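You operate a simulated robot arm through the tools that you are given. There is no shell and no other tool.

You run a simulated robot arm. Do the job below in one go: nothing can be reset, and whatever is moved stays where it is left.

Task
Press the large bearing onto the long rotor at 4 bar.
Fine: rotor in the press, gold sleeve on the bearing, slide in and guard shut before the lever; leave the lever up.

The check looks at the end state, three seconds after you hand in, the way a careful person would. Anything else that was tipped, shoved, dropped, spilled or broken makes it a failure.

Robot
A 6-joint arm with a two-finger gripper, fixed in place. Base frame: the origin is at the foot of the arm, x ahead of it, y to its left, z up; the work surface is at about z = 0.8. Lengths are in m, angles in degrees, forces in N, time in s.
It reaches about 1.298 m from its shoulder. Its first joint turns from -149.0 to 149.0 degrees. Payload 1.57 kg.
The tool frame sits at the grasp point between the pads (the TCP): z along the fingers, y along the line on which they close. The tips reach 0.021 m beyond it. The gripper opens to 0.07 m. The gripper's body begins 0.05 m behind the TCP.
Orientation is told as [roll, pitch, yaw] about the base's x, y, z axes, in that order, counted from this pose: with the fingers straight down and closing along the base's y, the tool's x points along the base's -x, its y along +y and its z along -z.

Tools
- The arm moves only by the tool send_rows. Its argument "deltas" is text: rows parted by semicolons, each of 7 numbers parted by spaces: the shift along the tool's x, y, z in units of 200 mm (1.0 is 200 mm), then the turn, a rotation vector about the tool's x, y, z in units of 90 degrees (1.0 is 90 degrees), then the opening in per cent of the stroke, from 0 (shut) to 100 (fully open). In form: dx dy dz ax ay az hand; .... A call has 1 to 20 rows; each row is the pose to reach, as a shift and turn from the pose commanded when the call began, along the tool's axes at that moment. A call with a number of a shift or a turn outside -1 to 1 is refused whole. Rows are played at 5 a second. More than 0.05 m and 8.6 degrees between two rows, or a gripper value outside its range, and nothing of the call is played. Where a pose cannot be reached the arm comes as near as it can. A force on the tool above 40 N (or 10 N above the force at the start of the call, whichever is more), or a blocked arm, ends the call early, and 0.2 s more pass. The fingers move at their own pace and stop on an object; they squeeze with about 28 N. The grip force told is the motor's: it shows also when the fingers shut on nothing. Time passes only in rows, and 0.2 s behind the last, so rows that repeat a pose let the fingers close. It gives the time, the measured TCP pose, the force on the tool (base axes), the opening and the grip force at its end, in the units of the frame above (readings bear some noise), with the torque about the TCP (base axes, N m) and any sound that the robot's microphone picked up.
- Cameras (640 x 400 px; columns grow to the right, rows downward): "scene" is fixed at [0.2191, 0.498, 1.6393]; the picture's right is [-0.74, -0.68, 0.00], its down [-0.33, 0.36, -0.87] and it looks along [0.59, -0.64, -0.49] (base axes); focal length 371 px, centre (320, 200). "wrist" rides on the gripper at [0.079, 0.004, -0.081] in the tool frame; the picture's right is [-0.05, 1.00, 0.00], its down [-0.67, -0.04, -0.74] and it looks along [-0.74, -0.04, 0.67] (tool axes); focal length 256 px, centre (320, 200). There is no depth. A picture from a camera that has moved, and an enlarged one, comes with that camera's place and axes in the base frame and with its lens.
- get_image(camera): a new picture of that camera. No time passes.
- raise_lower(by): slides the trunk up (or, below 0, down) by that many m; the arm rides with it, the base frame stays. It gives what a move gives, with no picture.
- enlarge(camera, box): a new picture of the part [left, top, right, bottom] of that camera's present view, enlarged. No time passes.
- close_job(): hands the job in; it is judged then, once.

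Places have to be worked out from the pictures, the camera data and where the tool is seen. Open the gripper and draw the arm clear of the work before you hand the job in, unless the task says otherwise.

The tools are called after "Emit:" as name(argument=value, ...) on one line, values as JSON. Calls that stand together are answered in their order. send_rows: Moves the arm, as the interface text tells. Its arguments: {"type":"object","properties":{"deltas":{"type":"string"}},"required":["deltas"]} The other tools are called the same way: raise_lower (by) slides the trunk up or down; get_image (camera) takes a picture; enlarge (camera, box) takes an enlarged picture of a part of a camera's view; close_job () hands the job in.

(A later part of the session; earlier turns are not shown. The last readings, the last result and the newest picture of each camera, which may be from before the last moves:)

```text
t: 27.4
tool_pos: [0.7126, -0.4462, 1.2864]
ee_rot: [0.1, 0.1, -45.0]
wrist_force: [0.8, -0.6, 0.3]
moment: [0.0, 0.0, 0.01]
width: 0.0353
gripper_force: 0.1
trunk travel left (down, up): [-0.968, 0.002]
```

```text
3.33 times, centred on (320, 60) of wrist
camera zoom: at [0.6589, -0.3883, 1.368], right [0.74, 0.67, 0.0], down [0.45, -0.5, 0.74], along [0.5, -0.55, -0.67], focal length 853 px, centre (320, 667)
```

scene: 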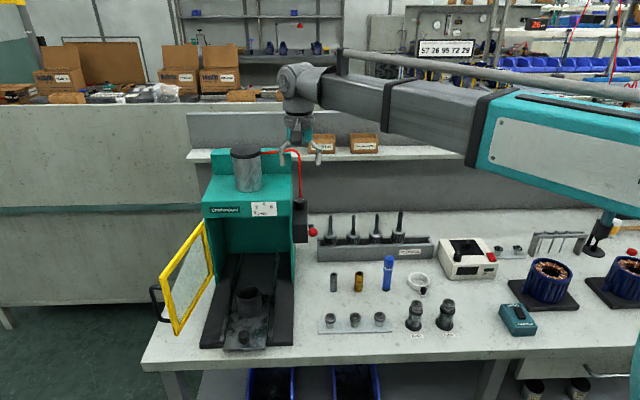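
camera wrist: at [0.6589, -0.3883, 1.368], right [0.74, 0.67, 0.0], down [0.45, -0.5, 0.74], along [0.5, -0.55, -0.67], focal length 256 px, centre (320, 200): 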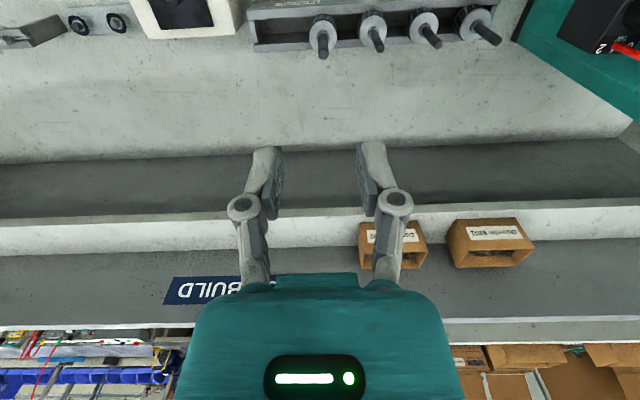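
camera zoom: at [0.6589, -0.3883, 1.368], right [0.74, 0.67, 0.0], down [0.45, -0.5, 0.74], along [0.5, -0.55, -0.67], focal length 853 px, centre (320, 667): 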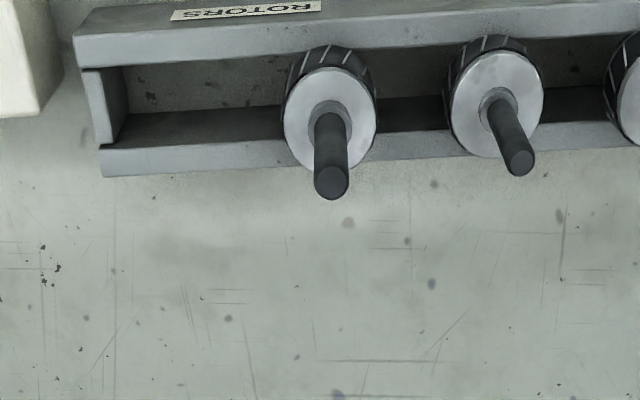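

The left-most rotor in this view (right-most on the bench) has the thicker shaft. I zoom the scene camera on the rack to compare shaft lengths before picking.

Emit:
enlarge(camera="scene", box=[315, 205, 435, 265])

Emit:
enlarge(camera="wrist", box=[300, 0, 520, 80])

```text
5.33 times, centred on (375, 235) of scene
camera zoom: at [0.2191, 0.498, 1.6393], right [-0.74, -0.68, 0.0], down [-0.33, 0.36, -0.87], along [0.59, -0.64, -0.49], focal length 1979 px, centre (27, 13)
```

zoom: 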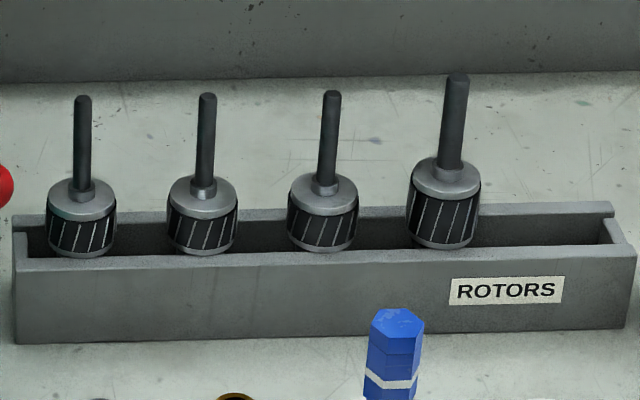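

```text
2.91 times, centred on (410, 40) of wrist
camera zoom: at [0.6589, -0.3883, 1.368], right [0.74, 0.67, 0.0], down [0.45, -0.5, 0.74], along [0.5, -0.55, -0.67], focal length 745 px, centre (58, 666)
```

zoom: 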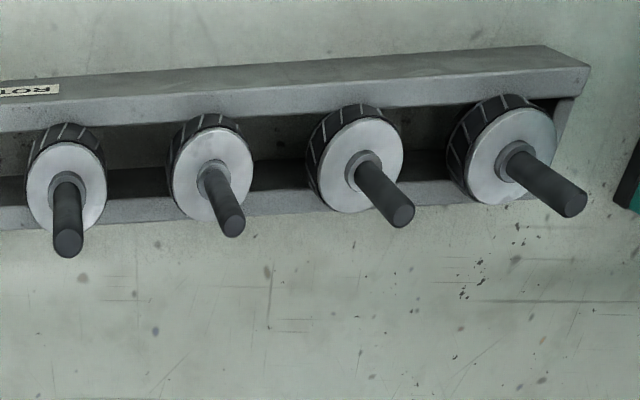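

The right-most rotor has the longer body and thicker shaft: that is the long one, shaft axis near (0.747, -0.479), tip z ≈ 0.986. I move above it and lower part-way to check alignment.

Emit:
send_rows(deltas="-0.12 0.003 0 0 0 0 60; -0.2375 0.0055 0 0 0 0 60; -0.2375 0.0055 0 0 0 0 60")

Emit:
raise_lower(by=-0.23)

Emit:
get_image(camera="wrist")

Emit:
enlarge(camera="scene", box=[330, 140, 450, 270])

```text
t: 28.1
tool_pos: [0.7455, -0.48, 1.2861]
ee_rot: [0.0, 0.1, -45.0]
wrist_force: [0.4, -0.9, -0.2]
moment: [0.03, -0.01, -0.02]
width: 0.0421
gripper_force: 0.1
trunk travel left (down, up): [-0.968, 0.002]
```

```text
t: 30.6
tool_pos: [0.7474, -0.4796, 1.0564]
ee_rot: [0.0, 0.0, -45.0]
wrist_force: [0.2, 0.8, 0.2]
moment: [0.0, -0.05, 0.04]
width: 0.0418
gripper_force: 0.1
trunk travel left (down, up): [-0.738, 0.232]
```

```text
taken
camera wrist: at [0.6931, -0.4206, 1.138], right [0.74, 0.67, 0.0], down [0.45, -0.5, 0.74], along [0.5, -0.55, -0.67], focal length 256 px, centre (320, 200)
```

wrist: 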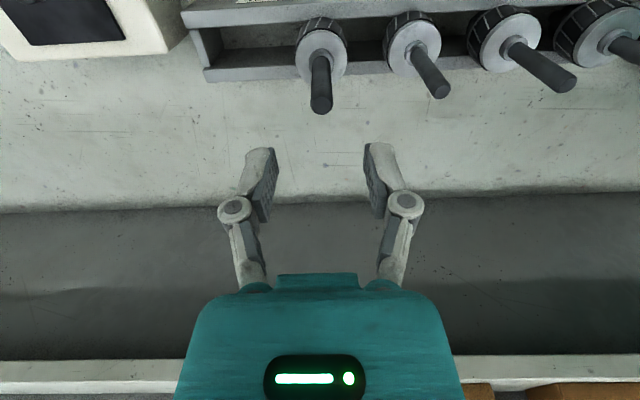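

```text
3.08 times, centred on (390, 205) of scene
camera zoom: at [0.2191, 0.498, 1.6393], right [-0.74, -0.68, 0.0], down [-0.33, 0.36, -0.87], along [0.59, -0.64, -0.49], focal length 1142 px, centre (105, 185)
```

zoom: 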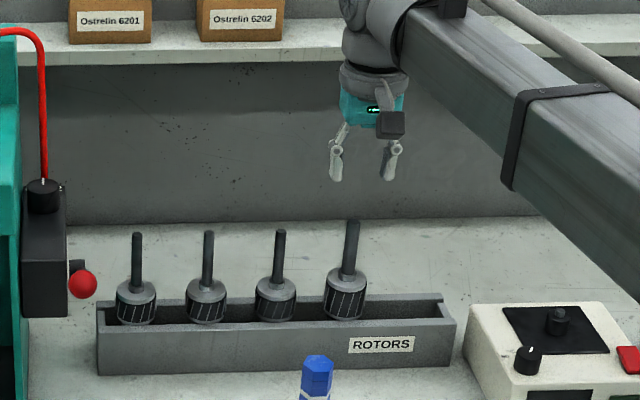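

The shaft tip appears exactly where the TCP axis projects (row 105, column 320), so alignment is good. I lower so the pads straddle the upper shaft.

Emit:
raise_lower(by=-0.08)

Emit:
enlarge(camera="wrist", box=[200, 80, 440, 280])

Emit:
enlarge(camera="scene", box=[350, 170, 430, 270])

```text
t: 31.7
tool_pos: [0.7472, -0.4788, 0.9775]
ee_rot: [0.0, 0.0, -44.9]
wrist_force: [0.3, 0.6, -0.2]
moment: [0.0, -0.02, 0.03]
width: 0.0419
gripper_force: 0.1
trunk travel left (down, up): [-0.658, 0.312]
```

```text
2.00 times, centred on (320, 180) of wrist
camera zoom: at [0.6932, -0.4205, 1.058], right [0.74, 0.67, 0.0], down [0.45, -0.5, 0.74], along [0.5, -0.55, -0.67], focal length 512 px, centre (320, 240)
```

zoom: 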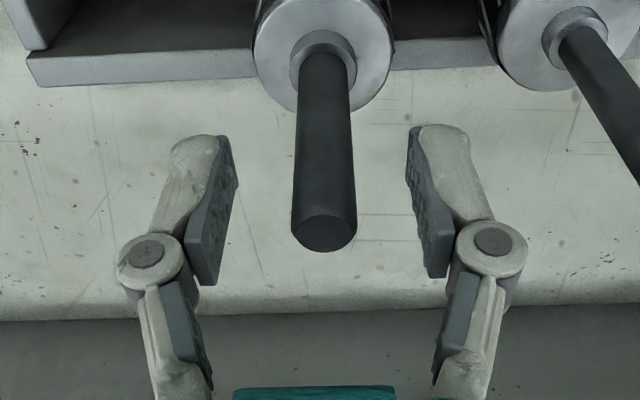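

```text
4.00 times, centred on (390, 220) of scene
camera zoom: at [0.2191, 0.498, 1.6393], right [-0.74, -0.68, 0.0], down [-0.33, 0.36, -0.87], along [0.59, -0.64, -0.49], focal length 1484 px, centre (40, 120)
```

zoom: 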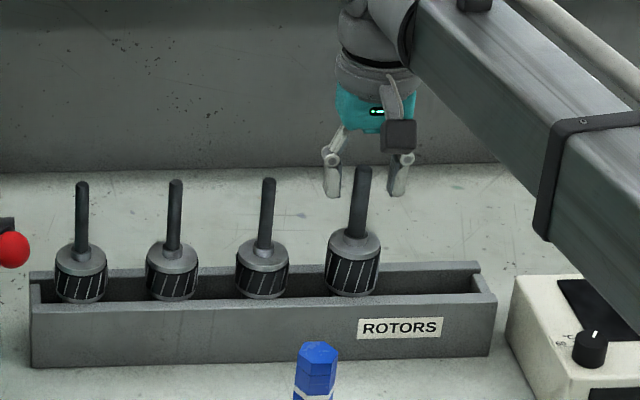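

Centred well. I lower another 30 mm and close on the shaft.

Emit:
raise_lower(by=-0.03)

Emit:
send_rows(deltas="0 0 0 0 0 0 0; 0 0 0 0 0 0 0; 0 0 0 0 0 0 0; 0 0 0 0 0 0 0; 0 0 0 0 0 0 0")

Emit:
get_image(camera="wrist")

```text
t: 32.5
tool_pos: [0.7457, -0.4797, 0.9476]
ee_rot: [-0.1, 0.0, -45.0]
wrist_force: [0.4, 0.4, -0.2]
moment: [0.0, -0.03, 0.02]
width: 0.0419
gripper_force: 0.0
trunk travel left (down, up): [-0.628, 0.342]
```

```text
t: 33.7
tool_pos: [0.7456, -0.4783, 0.9466]
ee_rot: [0.0, 0.0, -44.9]
wrist_force: [2.0, 0.9, 1.3]
moment: [0.07, -0.03, 0.01]
width: 0.0148
gripper_force: 28.5
trunk travel left (down, up): [-0.628, 0.342]
```

```text
taken
camera wrist: at [0.6934, -0.4203, 1.0279], right [0.74, 0.67, 0.0], down [0.45, -0.5, 0.74], along [0.5, -0.55, -0.67], focal length 256 px, centre (320, 200)
```

wrist: 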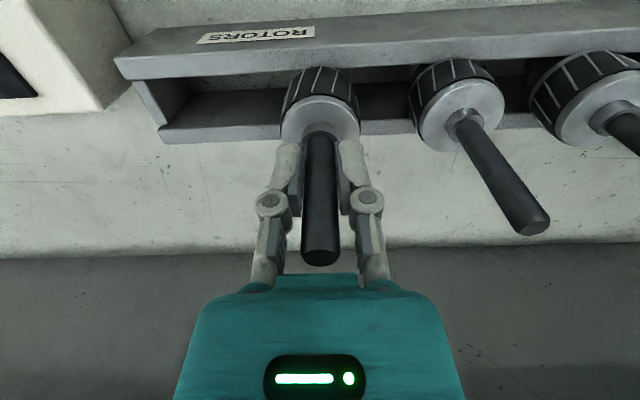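

Gripped the 15 mm shaft. I lift straight up 30 mm first and check it came along cleanly.

Emit:
raise_lower(by=0.03)

Emit:
raise_lower(by=0.12)

Emit:
enlarge(camera="scene", box=[330, 130, 450, 270])

Emit:
get_image(camera="wrist")

```text
t: 34.4
tool_pos: [0.746, -0.4794, 0.9761]
ee_rot: [0.0, 0.1, -45.1]
wrist_force: [0.1, -1.0, -4.9]
moment: [0.03, 0.04, -0.01]
width: 0.0147
gripper_force: 28.2
trunk travel left (down, up): [-0.658, 0.312]
```

```text
t: 35.9
tool_pos: [0.7473, -0.4794, 1.0962]
ee_rot: [0.0, 0.0, -44.9]
wrist_force: [-0.7, 0.6, -6.3]
moment: [0.03, 0.01, 0.02]
width: 0.0146
gripper_force: 27.6
trunk travel left (down, up): [-0.778, 0.192]
```

```text
2.86 times, centred on (390, 200) of scene
camera zoom: at [0.2191, 0.498, 1.6393], right [-0.74, -0.68, 0.0], down [-0.33, 0.36, -0.87], along [0.59, -0.64, -0.49], focal length 1060 px, centre (120, 200)
```

zoom: 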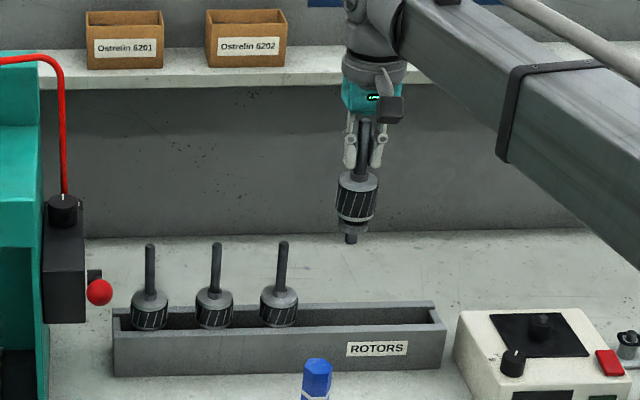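

```text
taken
camera wrist: at [0.6938, -0.4209, 1.1774], right [0.74, 0.67, 0.0], down [0.45, -0.5, 0.74], along [0.5, -0.55, -0.67], focal length 256 px, centre (320, 200)
```

wrist: 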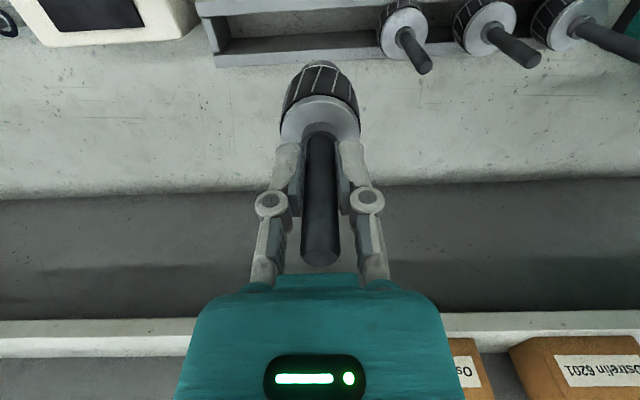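

The rotor is held cleanly (about 6 N); its short lower stub is ~115 mm below the TCP. I raise to TCP 1.19 and carry it to the bench front, then left toward the press.

Emit:
raise_lower(by=0.1)

Emit:
send_rows(deltas="0.12 0.05 0 0 0 0 0; 0.28 0.12 0 0 0 0 0; 0.45 0.2 0 0 0 0 0; 0.62 0.28 0 0 0 0 0; 0.8 0.36 0 0 0 0 0; 0.92 0.42 0 0 0 0 0; 1.0 0.46 0 0 0 0 0")

Emit:
send_rows(deltas="0.06 0.12 0 0 0 0 0; 0.12 0.28 0 0 0 0 0; 0.18 0.45 0 0 0 0 0; 0.24 0.62 0 0 0 0 0; 0.3 0.77 0 0 0 0 0; 0.335 0.84 0 0 0 0 0; 0.335 0.84 0 0 0 0 0")

Emit:
get_image(camera="wrist")

Emit:
get_image(camera="scene")

```text
t: 37.3
tool_pos: [0.7479, -0.4793, 1.1955]
ee_rot: [0.0, 0.1, -45.0]
wrist_force: [-0.6, -0.9, -5.8]
moment: [0.05, 0.04, -0.01]
width: 0.0142
gripper_force: 27.6
trunk travel left (down, up): [-0.878, 0.092]
```

```text
t: 38.9
tool_pos: [0.6716, -0.2735, 1.197]
ee_rot: [0.0, -0.1, -45.1]
wrist_force: [0.8, 0.1, -5.2]
moment: [0.01, 0.01, -0.01]
width: 0.0143
gripper_force: 27.9
trunk travel left (down, up): [-0.878, 0.092]
```

```text
t: 40.5
tool_pos: [0.7432, -0.1054, 1.1962]
ee_rot: [0.0, -0.1, -45.0]
wrist_force: [0.4, -0.6, -5.0]
moment: [0.01, 0.03, 0.0]
width: 0.0144
gripper_force: 28.4
trunk travel left (down, up): [-0.878, 0.092]
```

```text
taken
camera wrist: at [0.6901, -0.0478, 1.2776], right [0.74, 0.67, 0.0], down [0.45, -0.5, 0.74], along [0.5, -0.55, -0.67], focal length 256 px, centre (320, 200)
```

wrist: 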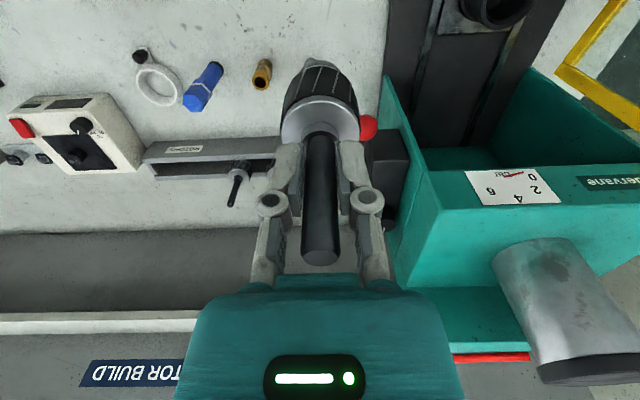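

```text
taken
```

scene: 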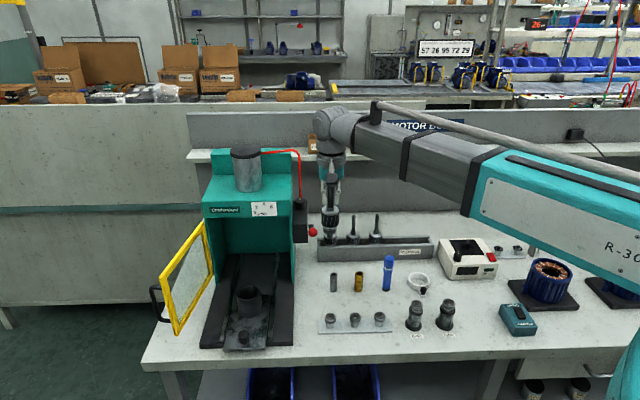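

I shift further out and left to get the cup into the wrist view beside the held rotor.

Emit:
send_rows(deltas="0.13 0.16 0 0 0 0 0; 0.26 0.32 0 0 0 0 0; 0.39 0.48 0 0 0 0 0; 0.5 0.62 0 0 0 0 0; 0.5 0.62 0 0 0 0 0")

Emit:
get_image(camera="wrist")

Emit:
enlarge(camera="wrist", box=[340, 0, 520, 130])

```text
t: 41.7
tool_pos: [0.7594, 0.0561, 1.1972]
ee_rot: [0.1, -0.1, -45.0]
wrist_force: [0.8, 0.0, -5.9]
moment: [0.03, 0.0, 0.01]
width: 0.0145
gripper_force: 27.8
trunk travel left (down, up): [-0.878, 0.092]
```

```text
taken
camera wrist: at [0.7058, 0.1147, 1.2776], right [0.74, 0.67, 0.0], down [0.45, -0.5, 0.74], along [0.5, -0.55, -0.67], focal length 256 px, centre (320, 200)
```

wrist: 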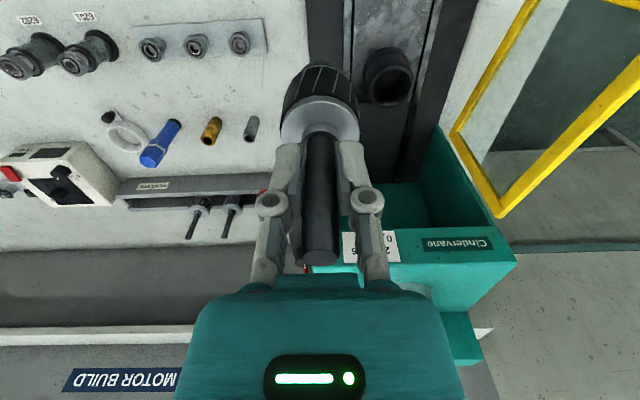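

```text
3.08 times, centred on (430, 65) of wrist
camera zoom: at [0.7058, 0.1147, 1.2776], right [0.74, 0.67, 0.0], down [0.45, -0.5, 0.74], along [0.5, -0.55, -0.67], focal length 788 px, centre (-18, 615)
```

zoom: 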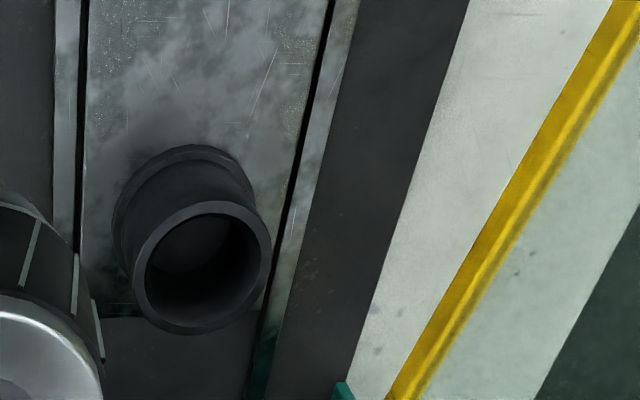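

The cup is in view; I estimate its rim centre near (0.903, 0.058, 0.888). I lower a bit and move closer for a second sighting to triangulate it properly.

Emit:
raise_lower(by=-0.1)

Emit:
send_rows(deltas="-0.15 0.03 0 0 0 0 0; -0.3 0.065 0 0 0 0 0; -0.3 0.065 0 0 0 0 0")

Emit:
enlarge(camera="wrist", box=[340, 0, 500, 130])

Emit:
get_image(camera="wrist")

```text
t: 43.0
tool_pos: [0.7587, 0.056, 1.0956]
ee_rot: [0.0, 0.0, -45.0]
wrist_force: [-1.3, 0.3, -5.4]
moment: [0.05, -0.02, -0.01]
width: 0.0145
gripper_force: 28.1
trunk travel left (down, up): [-0.778, 0.192]
```

```text
t: 43.8
tool_pos: [0.8091, 0.0224, 1.0961]
ee_rot: [0.0, -0.1, -44.9]
wrist_force: [0.4, -0.5, -5.4]
moment: [0.03, 0.03, 0.03]
width: 0.0146
gripper_force: 27.4
trunk travel left (down, up): [-0.778, 0.192]
```

```text
3.08 times, centred on (420, 65) of wrist
camera zoom: at [0.7558, 0.0797, 1.1776], right [0.74, 0.67, 0.0], down [0.45, -0.5, 0.74], along [0.5, -0.55, -0.67], focal length 788 px, centre (12, 615)
```

zoom: 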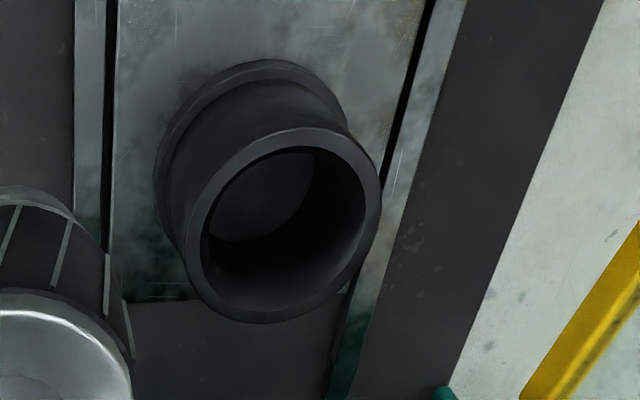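

```text
taken
camera wrist: at [0.7558, 0.0797, 1.1776], right [0.74, 0.67, 0.0], down [0.45, -0.5, 0.74], along [0.5, -0.55, -0.67], focal length 256 px, centre (320, 200)
```

wrist: 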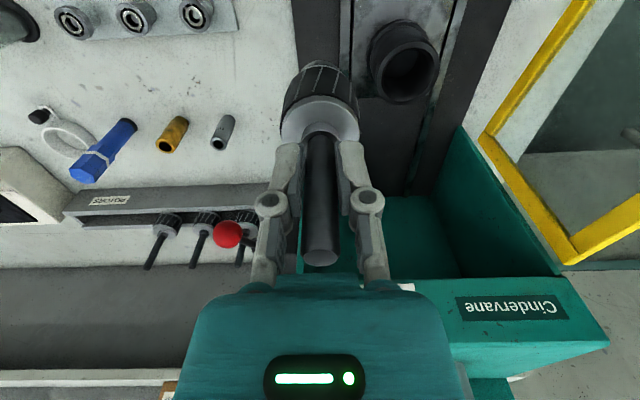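

Both bench-aligned views are weak along depth, so I'll hover over the estimated cup centre and then yaw the wrist to +45° to sight the cup from the side.

Emit:
send_rows(deltas="-0.07 0.15 0 0 0 0 0; -0.14 0.31 0 0 0 0 0; -0.206 0.4615 0 0 0 0 0; -0.206 0.4615 0 0 0 0 0")

Emit:
get_image(camera="wrist")

Emit:
enlarge(camera="scene", box=[190, 200, 320, 350])

```text
t: 44.8
tool_pos: [0.9042, 0.0583, 1.096]
ee_rot: [-0.1, 0.0, -44.9]
wrist_force: [-0.3, 0.0, -6.2]
moment: [0.02, 0.03, 0.03]
width: 0.0147
gripper_force: 28.3
trunk travel left (down, up): [-0.778, 0.192]
```

```text
taken
camera wrist: at [0.8515, 0.1168, 1.1775], right [0.74, 0.67, 0.0], down [0.45, -0.5, 0.74], along [0.5, -0.55, -0.67], focal length 256 px, centre (320, 200)
```

wrist: 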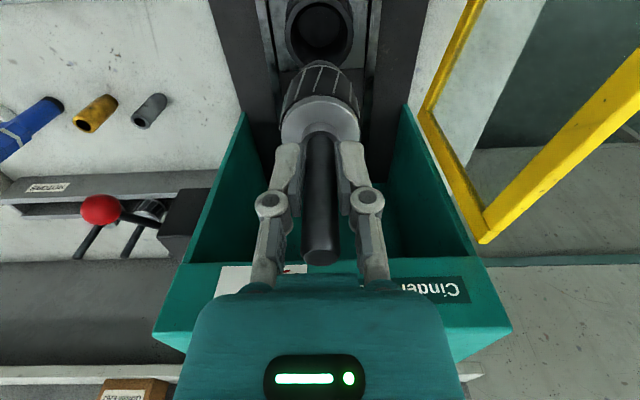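

```text
2.67 times, centred on (255, 275) of scene
camera zoom: at [0.2191, 0.498, 1.6393], right [-0.74, -0.68, 0.0], down [-0.33, 0.36, -0.87], along [0.59, -0.64, -0.49], focal length 990 px, centre (493, 0)
```

zoom: 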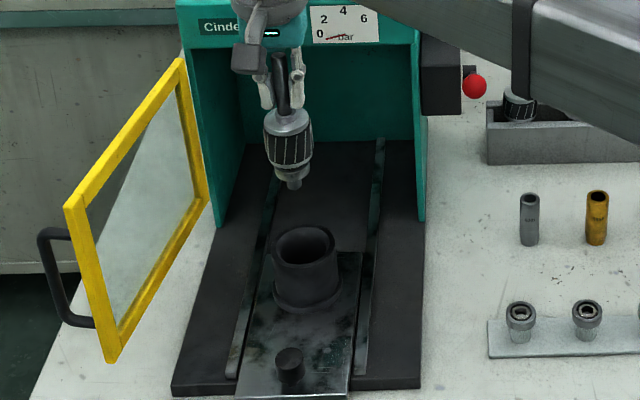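

Columns line up well (rim centre at col ≈320). Now I rotate the wrist 90° to view depth alignment from the side.

Emit:
send_rows(deltas="0 0 0 0 0 -0.0833 0; 0 0 0 0 0 -0.1667 0; 0 0 0 0 0 -0.25 0; 0 0 0 0 0 -0.3333 0; 0 0 0 0 0 -0.4167 0; 0 0 0 0 0 -0.5 0; 0 0 0 0 0 -0.5833 0; 0 0 0 0 0 -0.6667 0; 0 0 0 0 0 -0.75 0; 0 0 0 0 0 -0.8333 0; 0 0 0 0 0 -0.9167 0; 0 0 0 0 0 -1.0 0")

Emit:
get_image(camera="wrist")

Emit:
enlarge(camera="wrist", box=[250, 0, 390, 100])

```text
t: 47.4
tool_pos: [0.9054, 0.06, 1.0962]
ee_rot: [0.1, 0.1, 45.0]
wrist_force: [-0.7, -0.8, -5.9]
moment: [-0.03, 0.02, 0.07]
width: 0.0146
gripper_force: 28.2
trunk travel left (down, up): [-0.778, 0.192]
```

```text
taken
camera wrist: at [0.8461, 0.0057, 1.1774], right [-0.67, 0.74, 0.0], down [0.5, 0.45, 0.74], along [0.55, 0.5, -0.67], focal length 256 px, centre (320, 200)
```

wrist: 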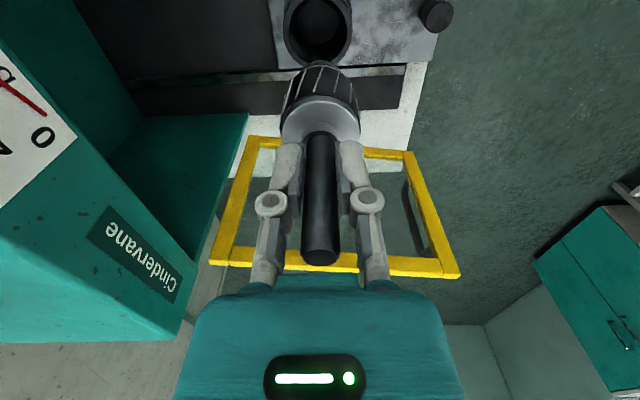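

```text
4.00 times, centred on (320, 50) of wrist
camera zoom: at [0.8461, 0.0057, 1.1774], right [-0.67, 0.74, 0.0], down [0.5, 0.45, 0.74], along [0.55, 0.5, -0.67], focal length 1024 px, centre (320, 800)
```

zoom: 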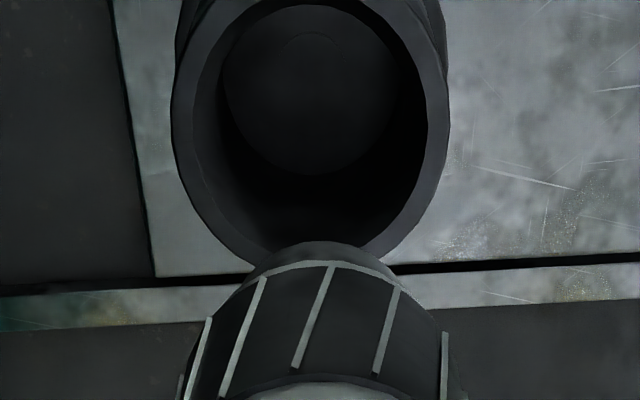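

From the side, the cup centre is only ~2.4 mm deeper than the TCP axis. I zoom into the cup to see its bottom before correcting.

Emit:
enlarge(camera="wrist", box=[285, 0, 355, 45])

Emit:
enlarge(camera="scene", box=[215, 220, 285, 310])

```text
8.89 times, centred on (320, 22) of wrist
camera zoom: at [0.8461, 0.0057, 1.1774], right [-0.67, 0.74, 0.0], down [0.5, 0.45, 0.74], along [0.55, 0.5, -0.67], focal length 2276 px, centre (320, 1778)
```

zoom: 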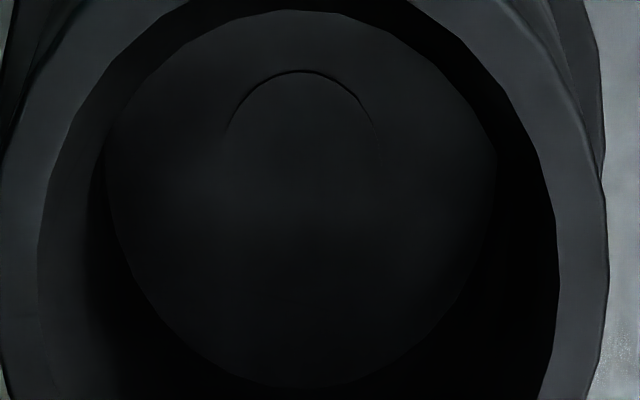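

```text
4.44 times, centred on (250, 265) of scene
camera zoom: at [0.2191, 0.498, 1.6393], right [-0.74, -0.68, 0.0], down [-0.33, 0.36, -0.87], along [0.59, -0.64, -0.49], focal length 1649 px, centre (631, -89)
```

zoom: 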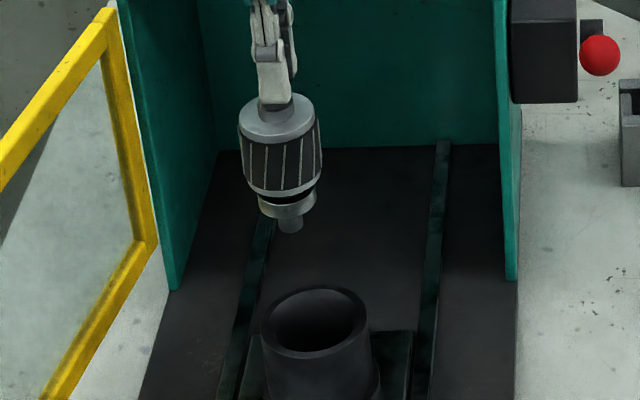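

The cup has a ~19 mm hole in its floor for the rotor stub, centred on the cup. I shift 2 mm deeper and lower until the stub is just above the rim, then recheck.

Emit:
send_rows(deltas="0 -0.01 0 0 0 0 0; 0 -0.01 0 0 0 0 0")

Emit:
raise_lower(by=-0.08)

Emit:
get_image(camera="wrist")

Emit:
enlarge(camera="wrist", box=[250, 0, 390, 100])

Emit:
enlarge(camera="scene", box=[215, 220, 285, 330])

```text
t: 48.0
tool_pos: [0.9061, 0.0579, 1.0961]
ee_rot: [0.0, 0.1, 45.0]
wrist_force: [0.0, 0.5, -6.8]
moment: [-0.02, 0.05, -0.02]
width: 0.0144
gripper_force: 27.8
trunk travel left (down, up): [-0.778, 0.192]
```

```text
t: 49.2
tool_pos: [0.9064, 0.0564, 1.0157]
ee_rot: [0.0, 0.1, 45.0]
wrist_force: [-0.2, 0.2, -5.6]
moment: [-0.01, 0.01, 0.01]
width: 0.0145
gripper_force: 28.3
trunk travel left (down, up): [-0.698, 0.272]
```

```text
taken
camera wrist: at [0.8473, 0.0043, 1.0975], right [-0.67, 0.74, 0.0], down [0.5, 0.45, 0.74], along [0.55, 0.5, -0.67], focal length 256 px, centre (320, 200)
```

wrist: 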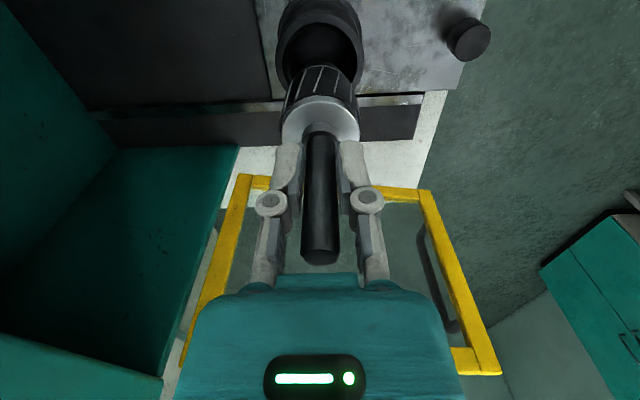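

```text
4.00 times, centred on (320, 50) of wrist
camera zoom: at [0.8473, 0.0043, 1.0975], right [-0.67, 0.74, 0.0], down [0.5, 0.45, 0.74], along [0.55, 0.5, -0.67], focal length 1024 px, centre (320, 800)
```

zoom: 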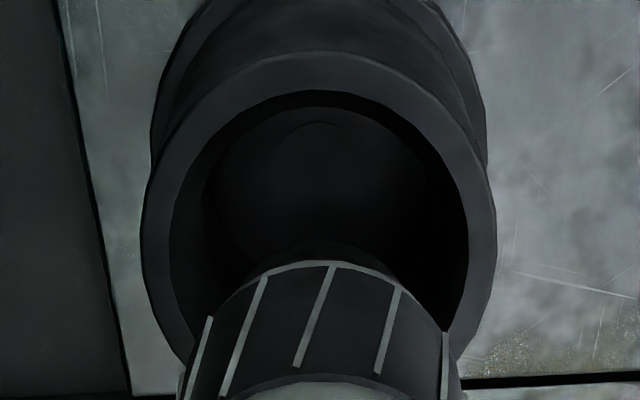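

```text
3.64 times, centred on (250, 275) of scene
camera zoom: at [0.2191, 0.498, 1.6393], right [-0.74, -0.68, 0.0], down [-0.33, 0.36, -0.87], along [0.59, -0.64, -0.49], focal length 1350 px, centre (574, -73)
```

zoom: 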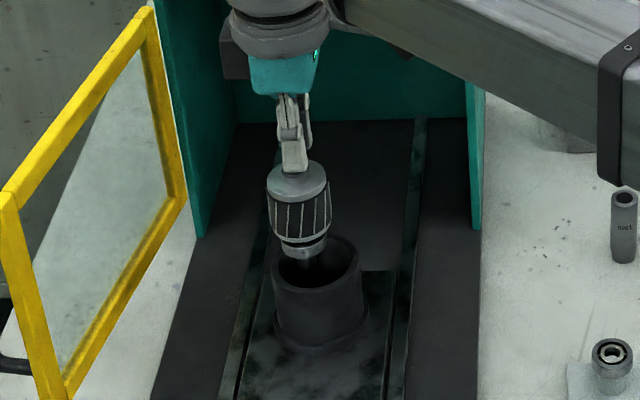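

Depth alignment looks good now (centres within ~0.5 mm). I double-check the left-right alignment with a sharper scene zoom.

Emit:
enlarge(camera="scene", box=[228, 255, 272, 305])

Emit:
enlarge(camera="wrist", box=[270, 0, 370, 70])

```text
8.00 times, centred on (250, 280) of scene
camera zoom: at [0.2191, 0.498, 1.6393], right [-0.74, -0.68, 0.0], down [-0.33, 0.36, -0.87], along [0.59, -0.64, -0.49], focal length 2969 px, centre (880, -440)
```

zoom: 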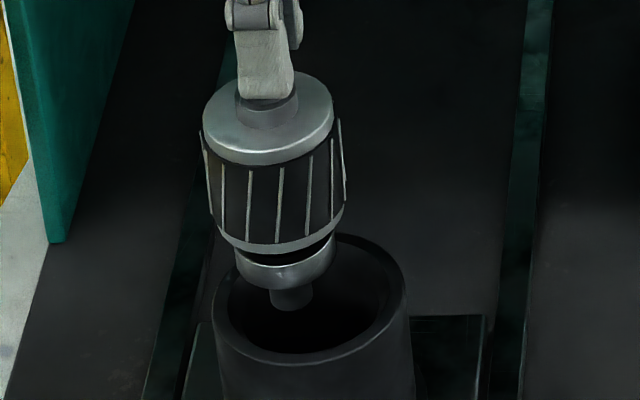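

```text
5.71 times, centred on (320, 35) of wrist
camera zoom: at [0.8473, 0.0043, 1.0975], right [-0.67, 0.74, 0.0], down [0.5, 0.45, 0.74], along [0.55, 0.5, -0.67], focal length 1463 px, centre (320, 1143)
```

zoom: 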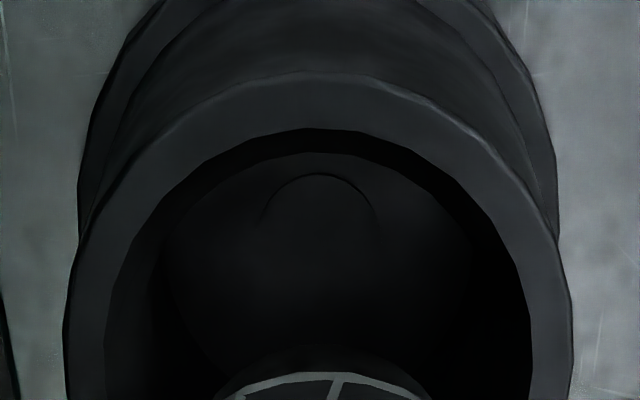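

The scene view hints the rotor may be a few mm left of the cup centre, so I rotate back to -45° for a direct column check before inserting.

Emit:
send_rows(deltas="0 0 0 0 0 0.0833 0; 0 0 0 0 0 0.1667 0; 0 0 0 0 0 0.25 0; 0 0 0 0 0 0.3333 0; 0 0 0 0 0 0.4167 0; 0 0 0 0 0 0.5 0; 0 0 0 0 0 0.5833 0; 0 0 0 0 0 0.6667 0; 0 0 0 0 0 0.75 0; 0 0 0 0 0 0.8333 0; 0 0 0 0 0 0.9167 0; 0 0 0 0 0 1.0 0")

Emit:
enlarge(camera="wrist", box=[250, 0, 390, 100])

Emit:
enlarge(camera="scene", box=[228, 255, 272, 305])

```text
t: 51.8
tool_pos: [0.906, 0.0568, 1.0159]
ee_rot: [0.1, -0.1, -45.2]
wrist_force: [0.6, 0.5, -6.3]
moment: [0.01, 0.02, 0.0]
width: 0.0142
gripper_force: 28.1
trunk travel left (down, up): [-0.698, 0.272]
```

```text
4.00 times, centred on (320, 50) of wrist
camera zoom: at [0.8534, 0.1159, 1.0974], right [0.75, 0.67, 0.0], down [0.45, -0.5, 0.74], along [0.5, -0.56, -0.67], focal length 1024 px, centre (320, 800)
```

zoom: 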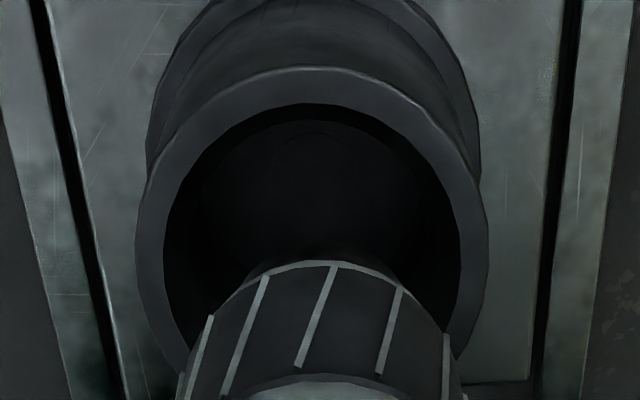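

```text
8.00 times, centred on (250, 280) of scene
camera zoom: at [0.2191, 0.498, 1.6393], right [-0.74, -0.68, 0.0], down [-0.33, 0.36, -0.87], along [0.59, -0.64, -0.49], focal length 2969 px, centre (880, -440)
```

zoom: 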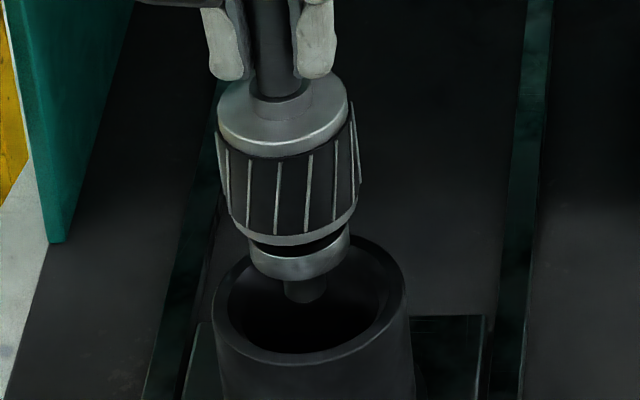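

Rotating revealed the rotor is held ~4 mm off the tool axis (deeper at this yaw), so relative to the cup it is now ~3.7 mm too deep and ~1.5 mm too far left. I correct both, then lower into the cup in steps.

Emit:
send_rows(deltas="0.0185 -0.0075 0 0 0 0 0; 0.0185 -0.0075 0 0 0 0 0")

Emit:
raise_lower(by=-0.03)

Emit:
enlarge(camera="scene", box=[228, 255, 272, 305])

Emit:
enlarge(camera="wrist", box=[250, 0, 390, 100])

```text
t: 52.4
tool_pos: [0.9029, 0.0595, 1.0155]
ee_rot: [0.1, 0.0, -45.0]
wrist_force: [0.5, 0.2, -6.0]
moment: [0.05, 0.0, -0.01]
width: 0.0144
gripper_force: 27.9
trunk travel left (down, up): [-0.698, 0.272]
```

```text
t: 53.1
tool_pos: [0.9028, 0.0607, 0.9874]
ee_rot: [0.0, 0.0, -45.0]
wrist_force: [-0.1, 0.7, -4.7]
moment: [0.01, -0.02, 0.01]
width: 0.0146
gripper_force: 27.9
trunk travel left (down, up): [-0.668, 0.302]
```

```text
8.00 times, centred on (250, 280) of scene
camera zoom: at [0.2191, 0.498, 1.6393], right [-0.74, -0.68, 0.0], down [-0.33, 0.36, -0.87], along [0.59, -0.64, -0.49], focal length 2969 px, centre (880, -440)
```

zoom: 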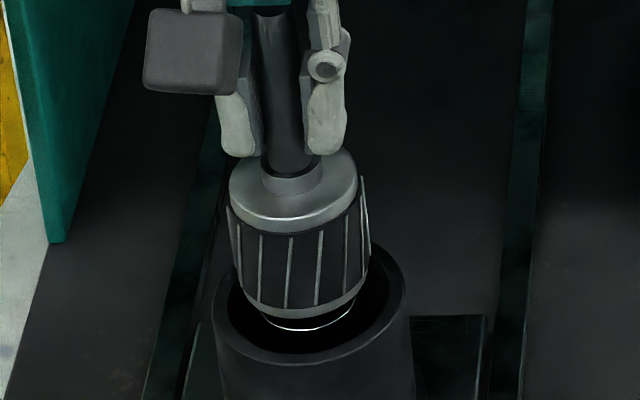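

```text
4.00 times, centred on (320, 50) of wrist
camera zoom: at [0.8495, 0.1176, 1.0675], right [0.74, 0.67, 0.0], down [0.45, -0.5, 0.74], along [0.5, -0.55, -0.67], focal length 1024 px, centre (320, 800)
```

zoom: 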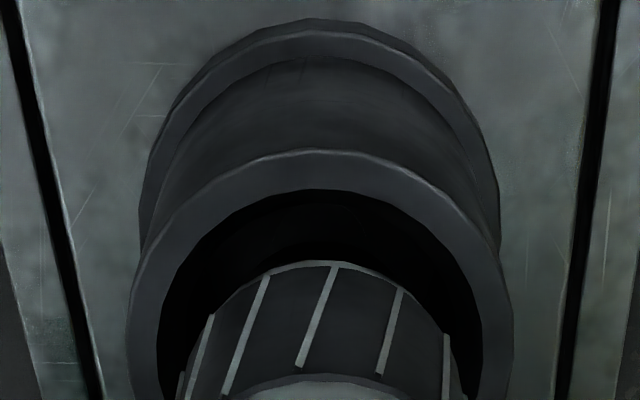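

Left-right centres now agree within ~0.5 mm and the rotor's end is entering the cup. I continue lowering in small steps while watching the force.

Emit:
raise_lower(by=-0.02)

Emit:
raise_lower(by=-0.01)

Emit:
enlarge(camera="scene", box=[228, 255, 272, 305])

```text
t: 53.8
tool_pos: [0.9027, 0.06, 0.9653]
ee_rot: [0.0, 0.0, -44.9]
wrist_force: [0.1, -0.3, -6.0]
moment: [0.03, 0.04, 0.01]
width: 0.0142
gripper_force: 28.2
trunk travel left (down, up): [-0.648, 0.322]
```

```text
t: 54.4
tool_pos: [0.9014, 0.059, 0.9581]
ee_rot: [0.1, 0.1, -45.0]
wrist_force: [0.5, 0.8, 30.0]
moment: [-0.41, 0.12, 0.01]
width: 0.0142
gripper_force: 26.5
trunk travel left (down, up): [-0.638, 0.332]
```

```text
8.00 times, centred on (250, 280) of scene
camera zoom: at [0.2191, 0.498, 1.6393], right [-0.74, -0.68, 0.0], down [-0.33, 0.36, -0.87], along [0.59, -0.64, -0.49], focal length 2969 px, centre (880, -440)
```

zoom: 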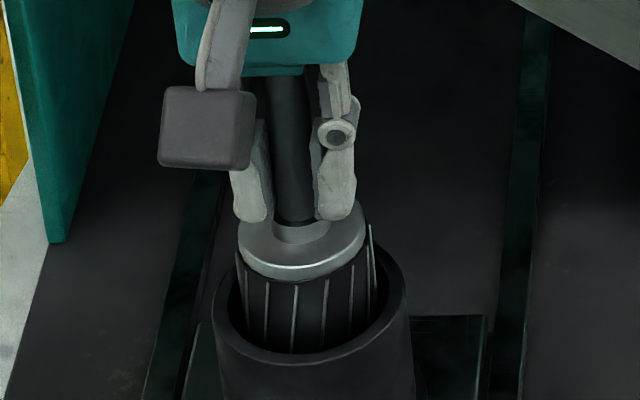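

Contact came at about TCP z ≈ 0.96 with 30 N and some moment, so it is either seated or caught on an edge. I look closely before doing anything else.

Emit:
get_image(camera="wrist")

Emit:
enlarge(camera="wrist", box=[250, 20, 390, 140])

Emit:
enlarge(camera="scene", box=[220, 230, 280, 350])

```text
taken
camera wrist: at [0.8477, 0.1176, 1.0392], right [0.74, 0.67, 0.0], down [0.45, -0.5, 0.75], along [0.5, -0.55, -0.67], focal length 256 px, centre (320, 200)
```

wrist: 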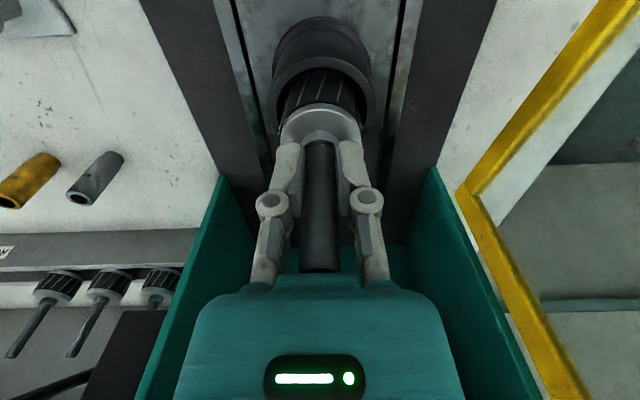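

```text
3.33 times, centred on (320, 80) of wrist
camera zoom: at [0.8477, 0.1176, 1.0392], right [0.74, 0.67, 0.0], down [0.45, -0.5, 0.75], along [0.5, -0.55, -0.67], focal length 853 px, centre (320, 600)
```

zoom: 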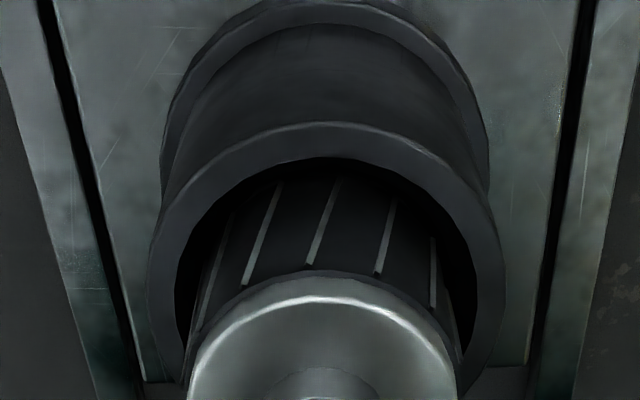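

```text
3.33 times, centred on (250, 290) of scene
camera zoom: at [0.2191, 0.498, 1.6393], right [-0.74, -0.68, 0.0], down [-0.33, 0.36, -0.87], along [0.59, -0.64, -0.49], focal length 1237 px, centre (553, -100)
```

zoom: 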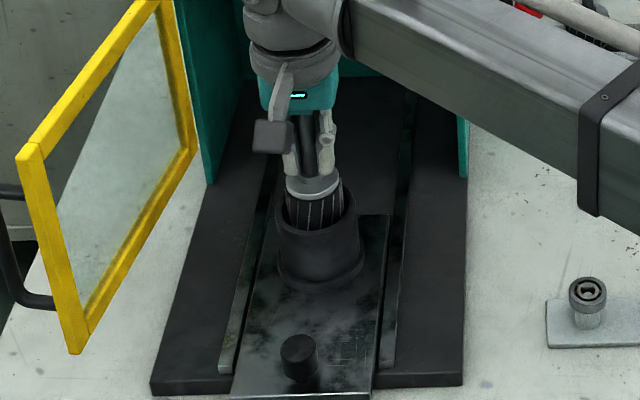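

The rotor is inside the cup but the moment suggests it may be resting on the edge of the floor hole. I lift slightly, shift ~1 mm left and ~0.6 mm deeper toward my best hole estimate, and try again.

Emit:
raise_lower(by=0.008)

Emit:
send_rows(deltas="-0.002 0.0045 0 0 0 0 0; -0.002 0.0045 0 0 0 0 0")

Emit:
raise_lower(by=-0.006)

Emit:
raise_lower(by=-0.003)

```text
t: 54.9
tool_pos: [0.9038, 0.0586, 0.9639]
ee_rot: [-0.2, 0.1, -45.1]
wrist_force: [0.2, -0.4, -5.4]
moment: [0.0, 0.06, -0.01]
width: 0.0141
gripper_force: 28.6
trunk travel left (down, up): [-0.646, 0.324]
```

```text
t: 55.5
tool_pos: [0.9036, 0.0604, 0.9639]
ee_rot: [0.0, 0.0, -45.1]
wrist_force: [-0.7, 0.6, -5.5]
moment: [0.0, 0.08, 0.01]
width: 0.0144
gripper_force: 28.0
trunk travel left (down, up): [-0.646, 0.324]
```

```text
t: 56.1
tool_pos: [0.9048, 0.0597, 0.9586]
ee_rot: [0.0, 0.1, -45.0]
wrist_force: [-1.5, 0.1, -6.4]
moment: [0.03, 0.09, 0.0]
width: 0.0141
gripper_force: 27.9
trunk travel left (down, up): [-0.64, 0.33]
```

```text
t: 56.6
tool_pos: [0.9032, 0.0593, 0.9571]
ee_rot: [0.1, 0.0, -45.0]
wrist_force: [3.8, -2.1, 21.7]
moment: [-0.31, -0.34, 0.01]
width: 0.0143
gripper_force: 28.3
trunk travel left (down, up): [-0.637, 0.333]
```

Contact recurs at the same height with a different moment direction, which suggests a broad flat seat, but I want to be sure the stub is in the hole. I ease off to a light touch and probe sideways to feel whether the stub is captured.

Emit:
raise_lower(by=0.0015)

Emit:
send_rows(deltas="0 0.005 0 0 0 0 0; 0 0.01 0 0 0 0 0; 0 0.01 0 0 0 0 0")

Emit:
send_rows(deltas="0 0.005 0 0 0 0 0; 0 0.01 0 0 0 0 0; 0 0.01 0 0 0 0 0")

```text
t: 57.1
tool_pos: [0.9032, 0.059, 0.9565]
ee_rot: [-0.1, 0.0, -45.0]
wrist_force: [-2.2, 0.3, 5.8]
moment: [0.07, 0.3, -0.01]
width: 0.0143
gripper_force: 28.0
trunk travel left (down, up): [-0.639, 0.331]
```

```text
t: 57.9
tool_pos: [0.9048, 0.0604, 0.958]
ee_rot: [0.0, 0.0, -45.0]
wrist_force: [-5.7, 0.2, -1.0]
moment: [-0.09, 0.7, -0.01]
width: 0.0143
gripper_force: 28.0
trunk travel left (down, up): [-0.639, 0.331]
```

```text
t: 58.7
tool_pos: [0.9059, 0.0606, 0.9577]
ee_rot: [-0.1, 0.0, -45.1]
wrist_force: [-12.4, -7.3, -5.4]
moment: [-0.47, 0.85, -0.12]
width: 0.0145
gripper_force: 28.3
trunk travel left (down, up): [-0.639, 0.331]
```

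Pushing left gives a reaction at roughly rim height (~66 mm below the TCP). I return and probe to the right for comparison.

Emit:
send_rows(deltas="0 -0.01 0 0 0 0 0; 0 -0.02 0 0 0 0 0; 0 -0.02 0 0 0 0 0")

Emit:
send_rows(deltas="0 -0.005 0 0 0 0 0; 0 -0.01 0 0 0 0 0; 0 -0.01 0 0 0 0 0")

Emit:
send_rows(deltas="0 -0.005 0 0 0 0 0; 0 -0.01 0 0 0 0 0; 0 -0.01 0 0 0 0 0")

```text
t: 59.5
tool_pos: [0.9031, 0.0606, 0.9589]
ee_rot: [0.0, 0.0, -45.0]
wrist_force: [1.6, -0.7, 2.3]
moment: [-0.02, -0.29, 0.04]
width: 0.0147
gripper_force: 28.2
trunk travel left (down, up): [-0.639, 0.331]
```

```text
t: 60.3
tool_pos: [0.9015, 0.0584, 0.9571]
ee_rot: [0.0, 0.0, -44.9]
wrist_force: [2.4, 0.0, 2.8]
moment: [-0.02, -0.27, 0.04]
width: 0.0143
gripper_force: 28.0
trunk travel left (down, up): [-0.639, 0.331]
```

```text
t: 61.1
tool_pos: [0.9002, 0.0572, 0.9572]
ee_rot: [0.1, 0.1, -45.0]
wrist_force: [0.9, 2.0, 0.3]
moment: [0.23, -0.08, 0.02]
width: 0.0143
gripper_force: 28.1
trunk travel left (down, up): [-0.639, 0.331]
```

There is free play of more than 4 mm to the right but a rim contact close by on the left, so the rotor isn't captured in the hole yet. I take close views to compare body and rim at the same height.

Emit:
enlarge(camera="wrist", box=[260, 30, 380, 130])

Emit:
enlarge(camera="scene", box=[232, 265, 268, 305])

```text
4.00 times, centred on (320, 80) of wrist
camera zoom: at [0.8478, 0.1159, 1.0384], right [0.74, 0.67, 0.0], down [0.45, -0.5, 0.74], along [0.5, -0.55, -0.67], focal length 1024 px, centre (320, 680)
```

zoom: 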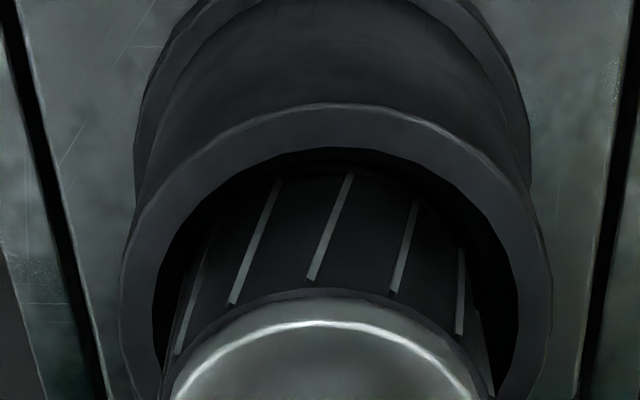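

```text
10.00 times, centred on (250, 285) of scene
camera zoom: at [0.2191, 0.498, 1.6393], right [-0.74, -0.68, 0.0], down [-0.33, 0.36, -0.87], along [0.59, -0.64, -0.49], focal length 3711 px, centre (1020, -650)
```

zoom: 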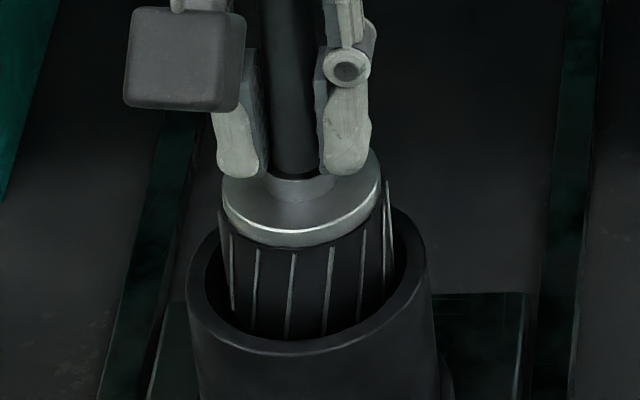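

The scene view shows the body now centred left-right in the cup (the wrist camera evidently has a ~3 mm sideways bias at this range). Applying the same bias to my depth estimate means I should go ~2.4 mm deeper; I lift slightly, shift, and try lowering again.

Emit:
raise_lower(by=0.004)

Emit:
send_rows(deltas="-0.006 0.002 0 0 0 0 0; -0.012 0.0035 0 0 0 0 0; -0.012 0.0035 0 0 0 0 0")

Emit:
raise_lower(by=-0.004)

Emit:
raise_lower(by=-0.003)

```text
t: 61.6
tool_pos: [0.9019, 0.0569, 0.9601]
ee_rot: [-0.1, 0.0, -45.0]
wrist_force: [0.1, 0.3, -6.6]
moment: [0.02, 0.01, 0.02]
width: 0.0143
gripper_force: 28.0
trunk travel left (down, up): [-0.643, 0.327]
```

```text
t: 62.5
tool_pos: [0.9032, 0.0588, 0.9602]
ee_rot: [0.0, 0.2, -44.9]
wrist_force: [-3.1, 2.0, -6.1]
moment: [0.13, 0.26, -0.04]
width: 0.0143
gripper_force: 28.2
trunk travel left (down, up): [-0.643, 0.327]
```

```text
t: 63.0
tool_pos: [0.9036, 0.0566, 0.9565]
ee_rot: [0.0, -0.1, -45.0]
wrist_force: [-0.8, 3.1, -6.0]
moment: [0.15, 0.16, 0.02]
width: 0.0142
gripper_force: 28.4
trunk travel left (down, up): [-0.639, 0.331]
```

```text
t: 63.5
tool_pos: [0.9019, 0.0565, 0.9561]
ee_rot: [0.1, -0.1, -45.1]
wrist_force: [1.3, -0.4, 22.6]
moment: [-0.03, -0.09, 0.02]
width: 0.0146
gripper_force: 27.7
trunk travel left (down, up): [-0.636, 0.334]
```

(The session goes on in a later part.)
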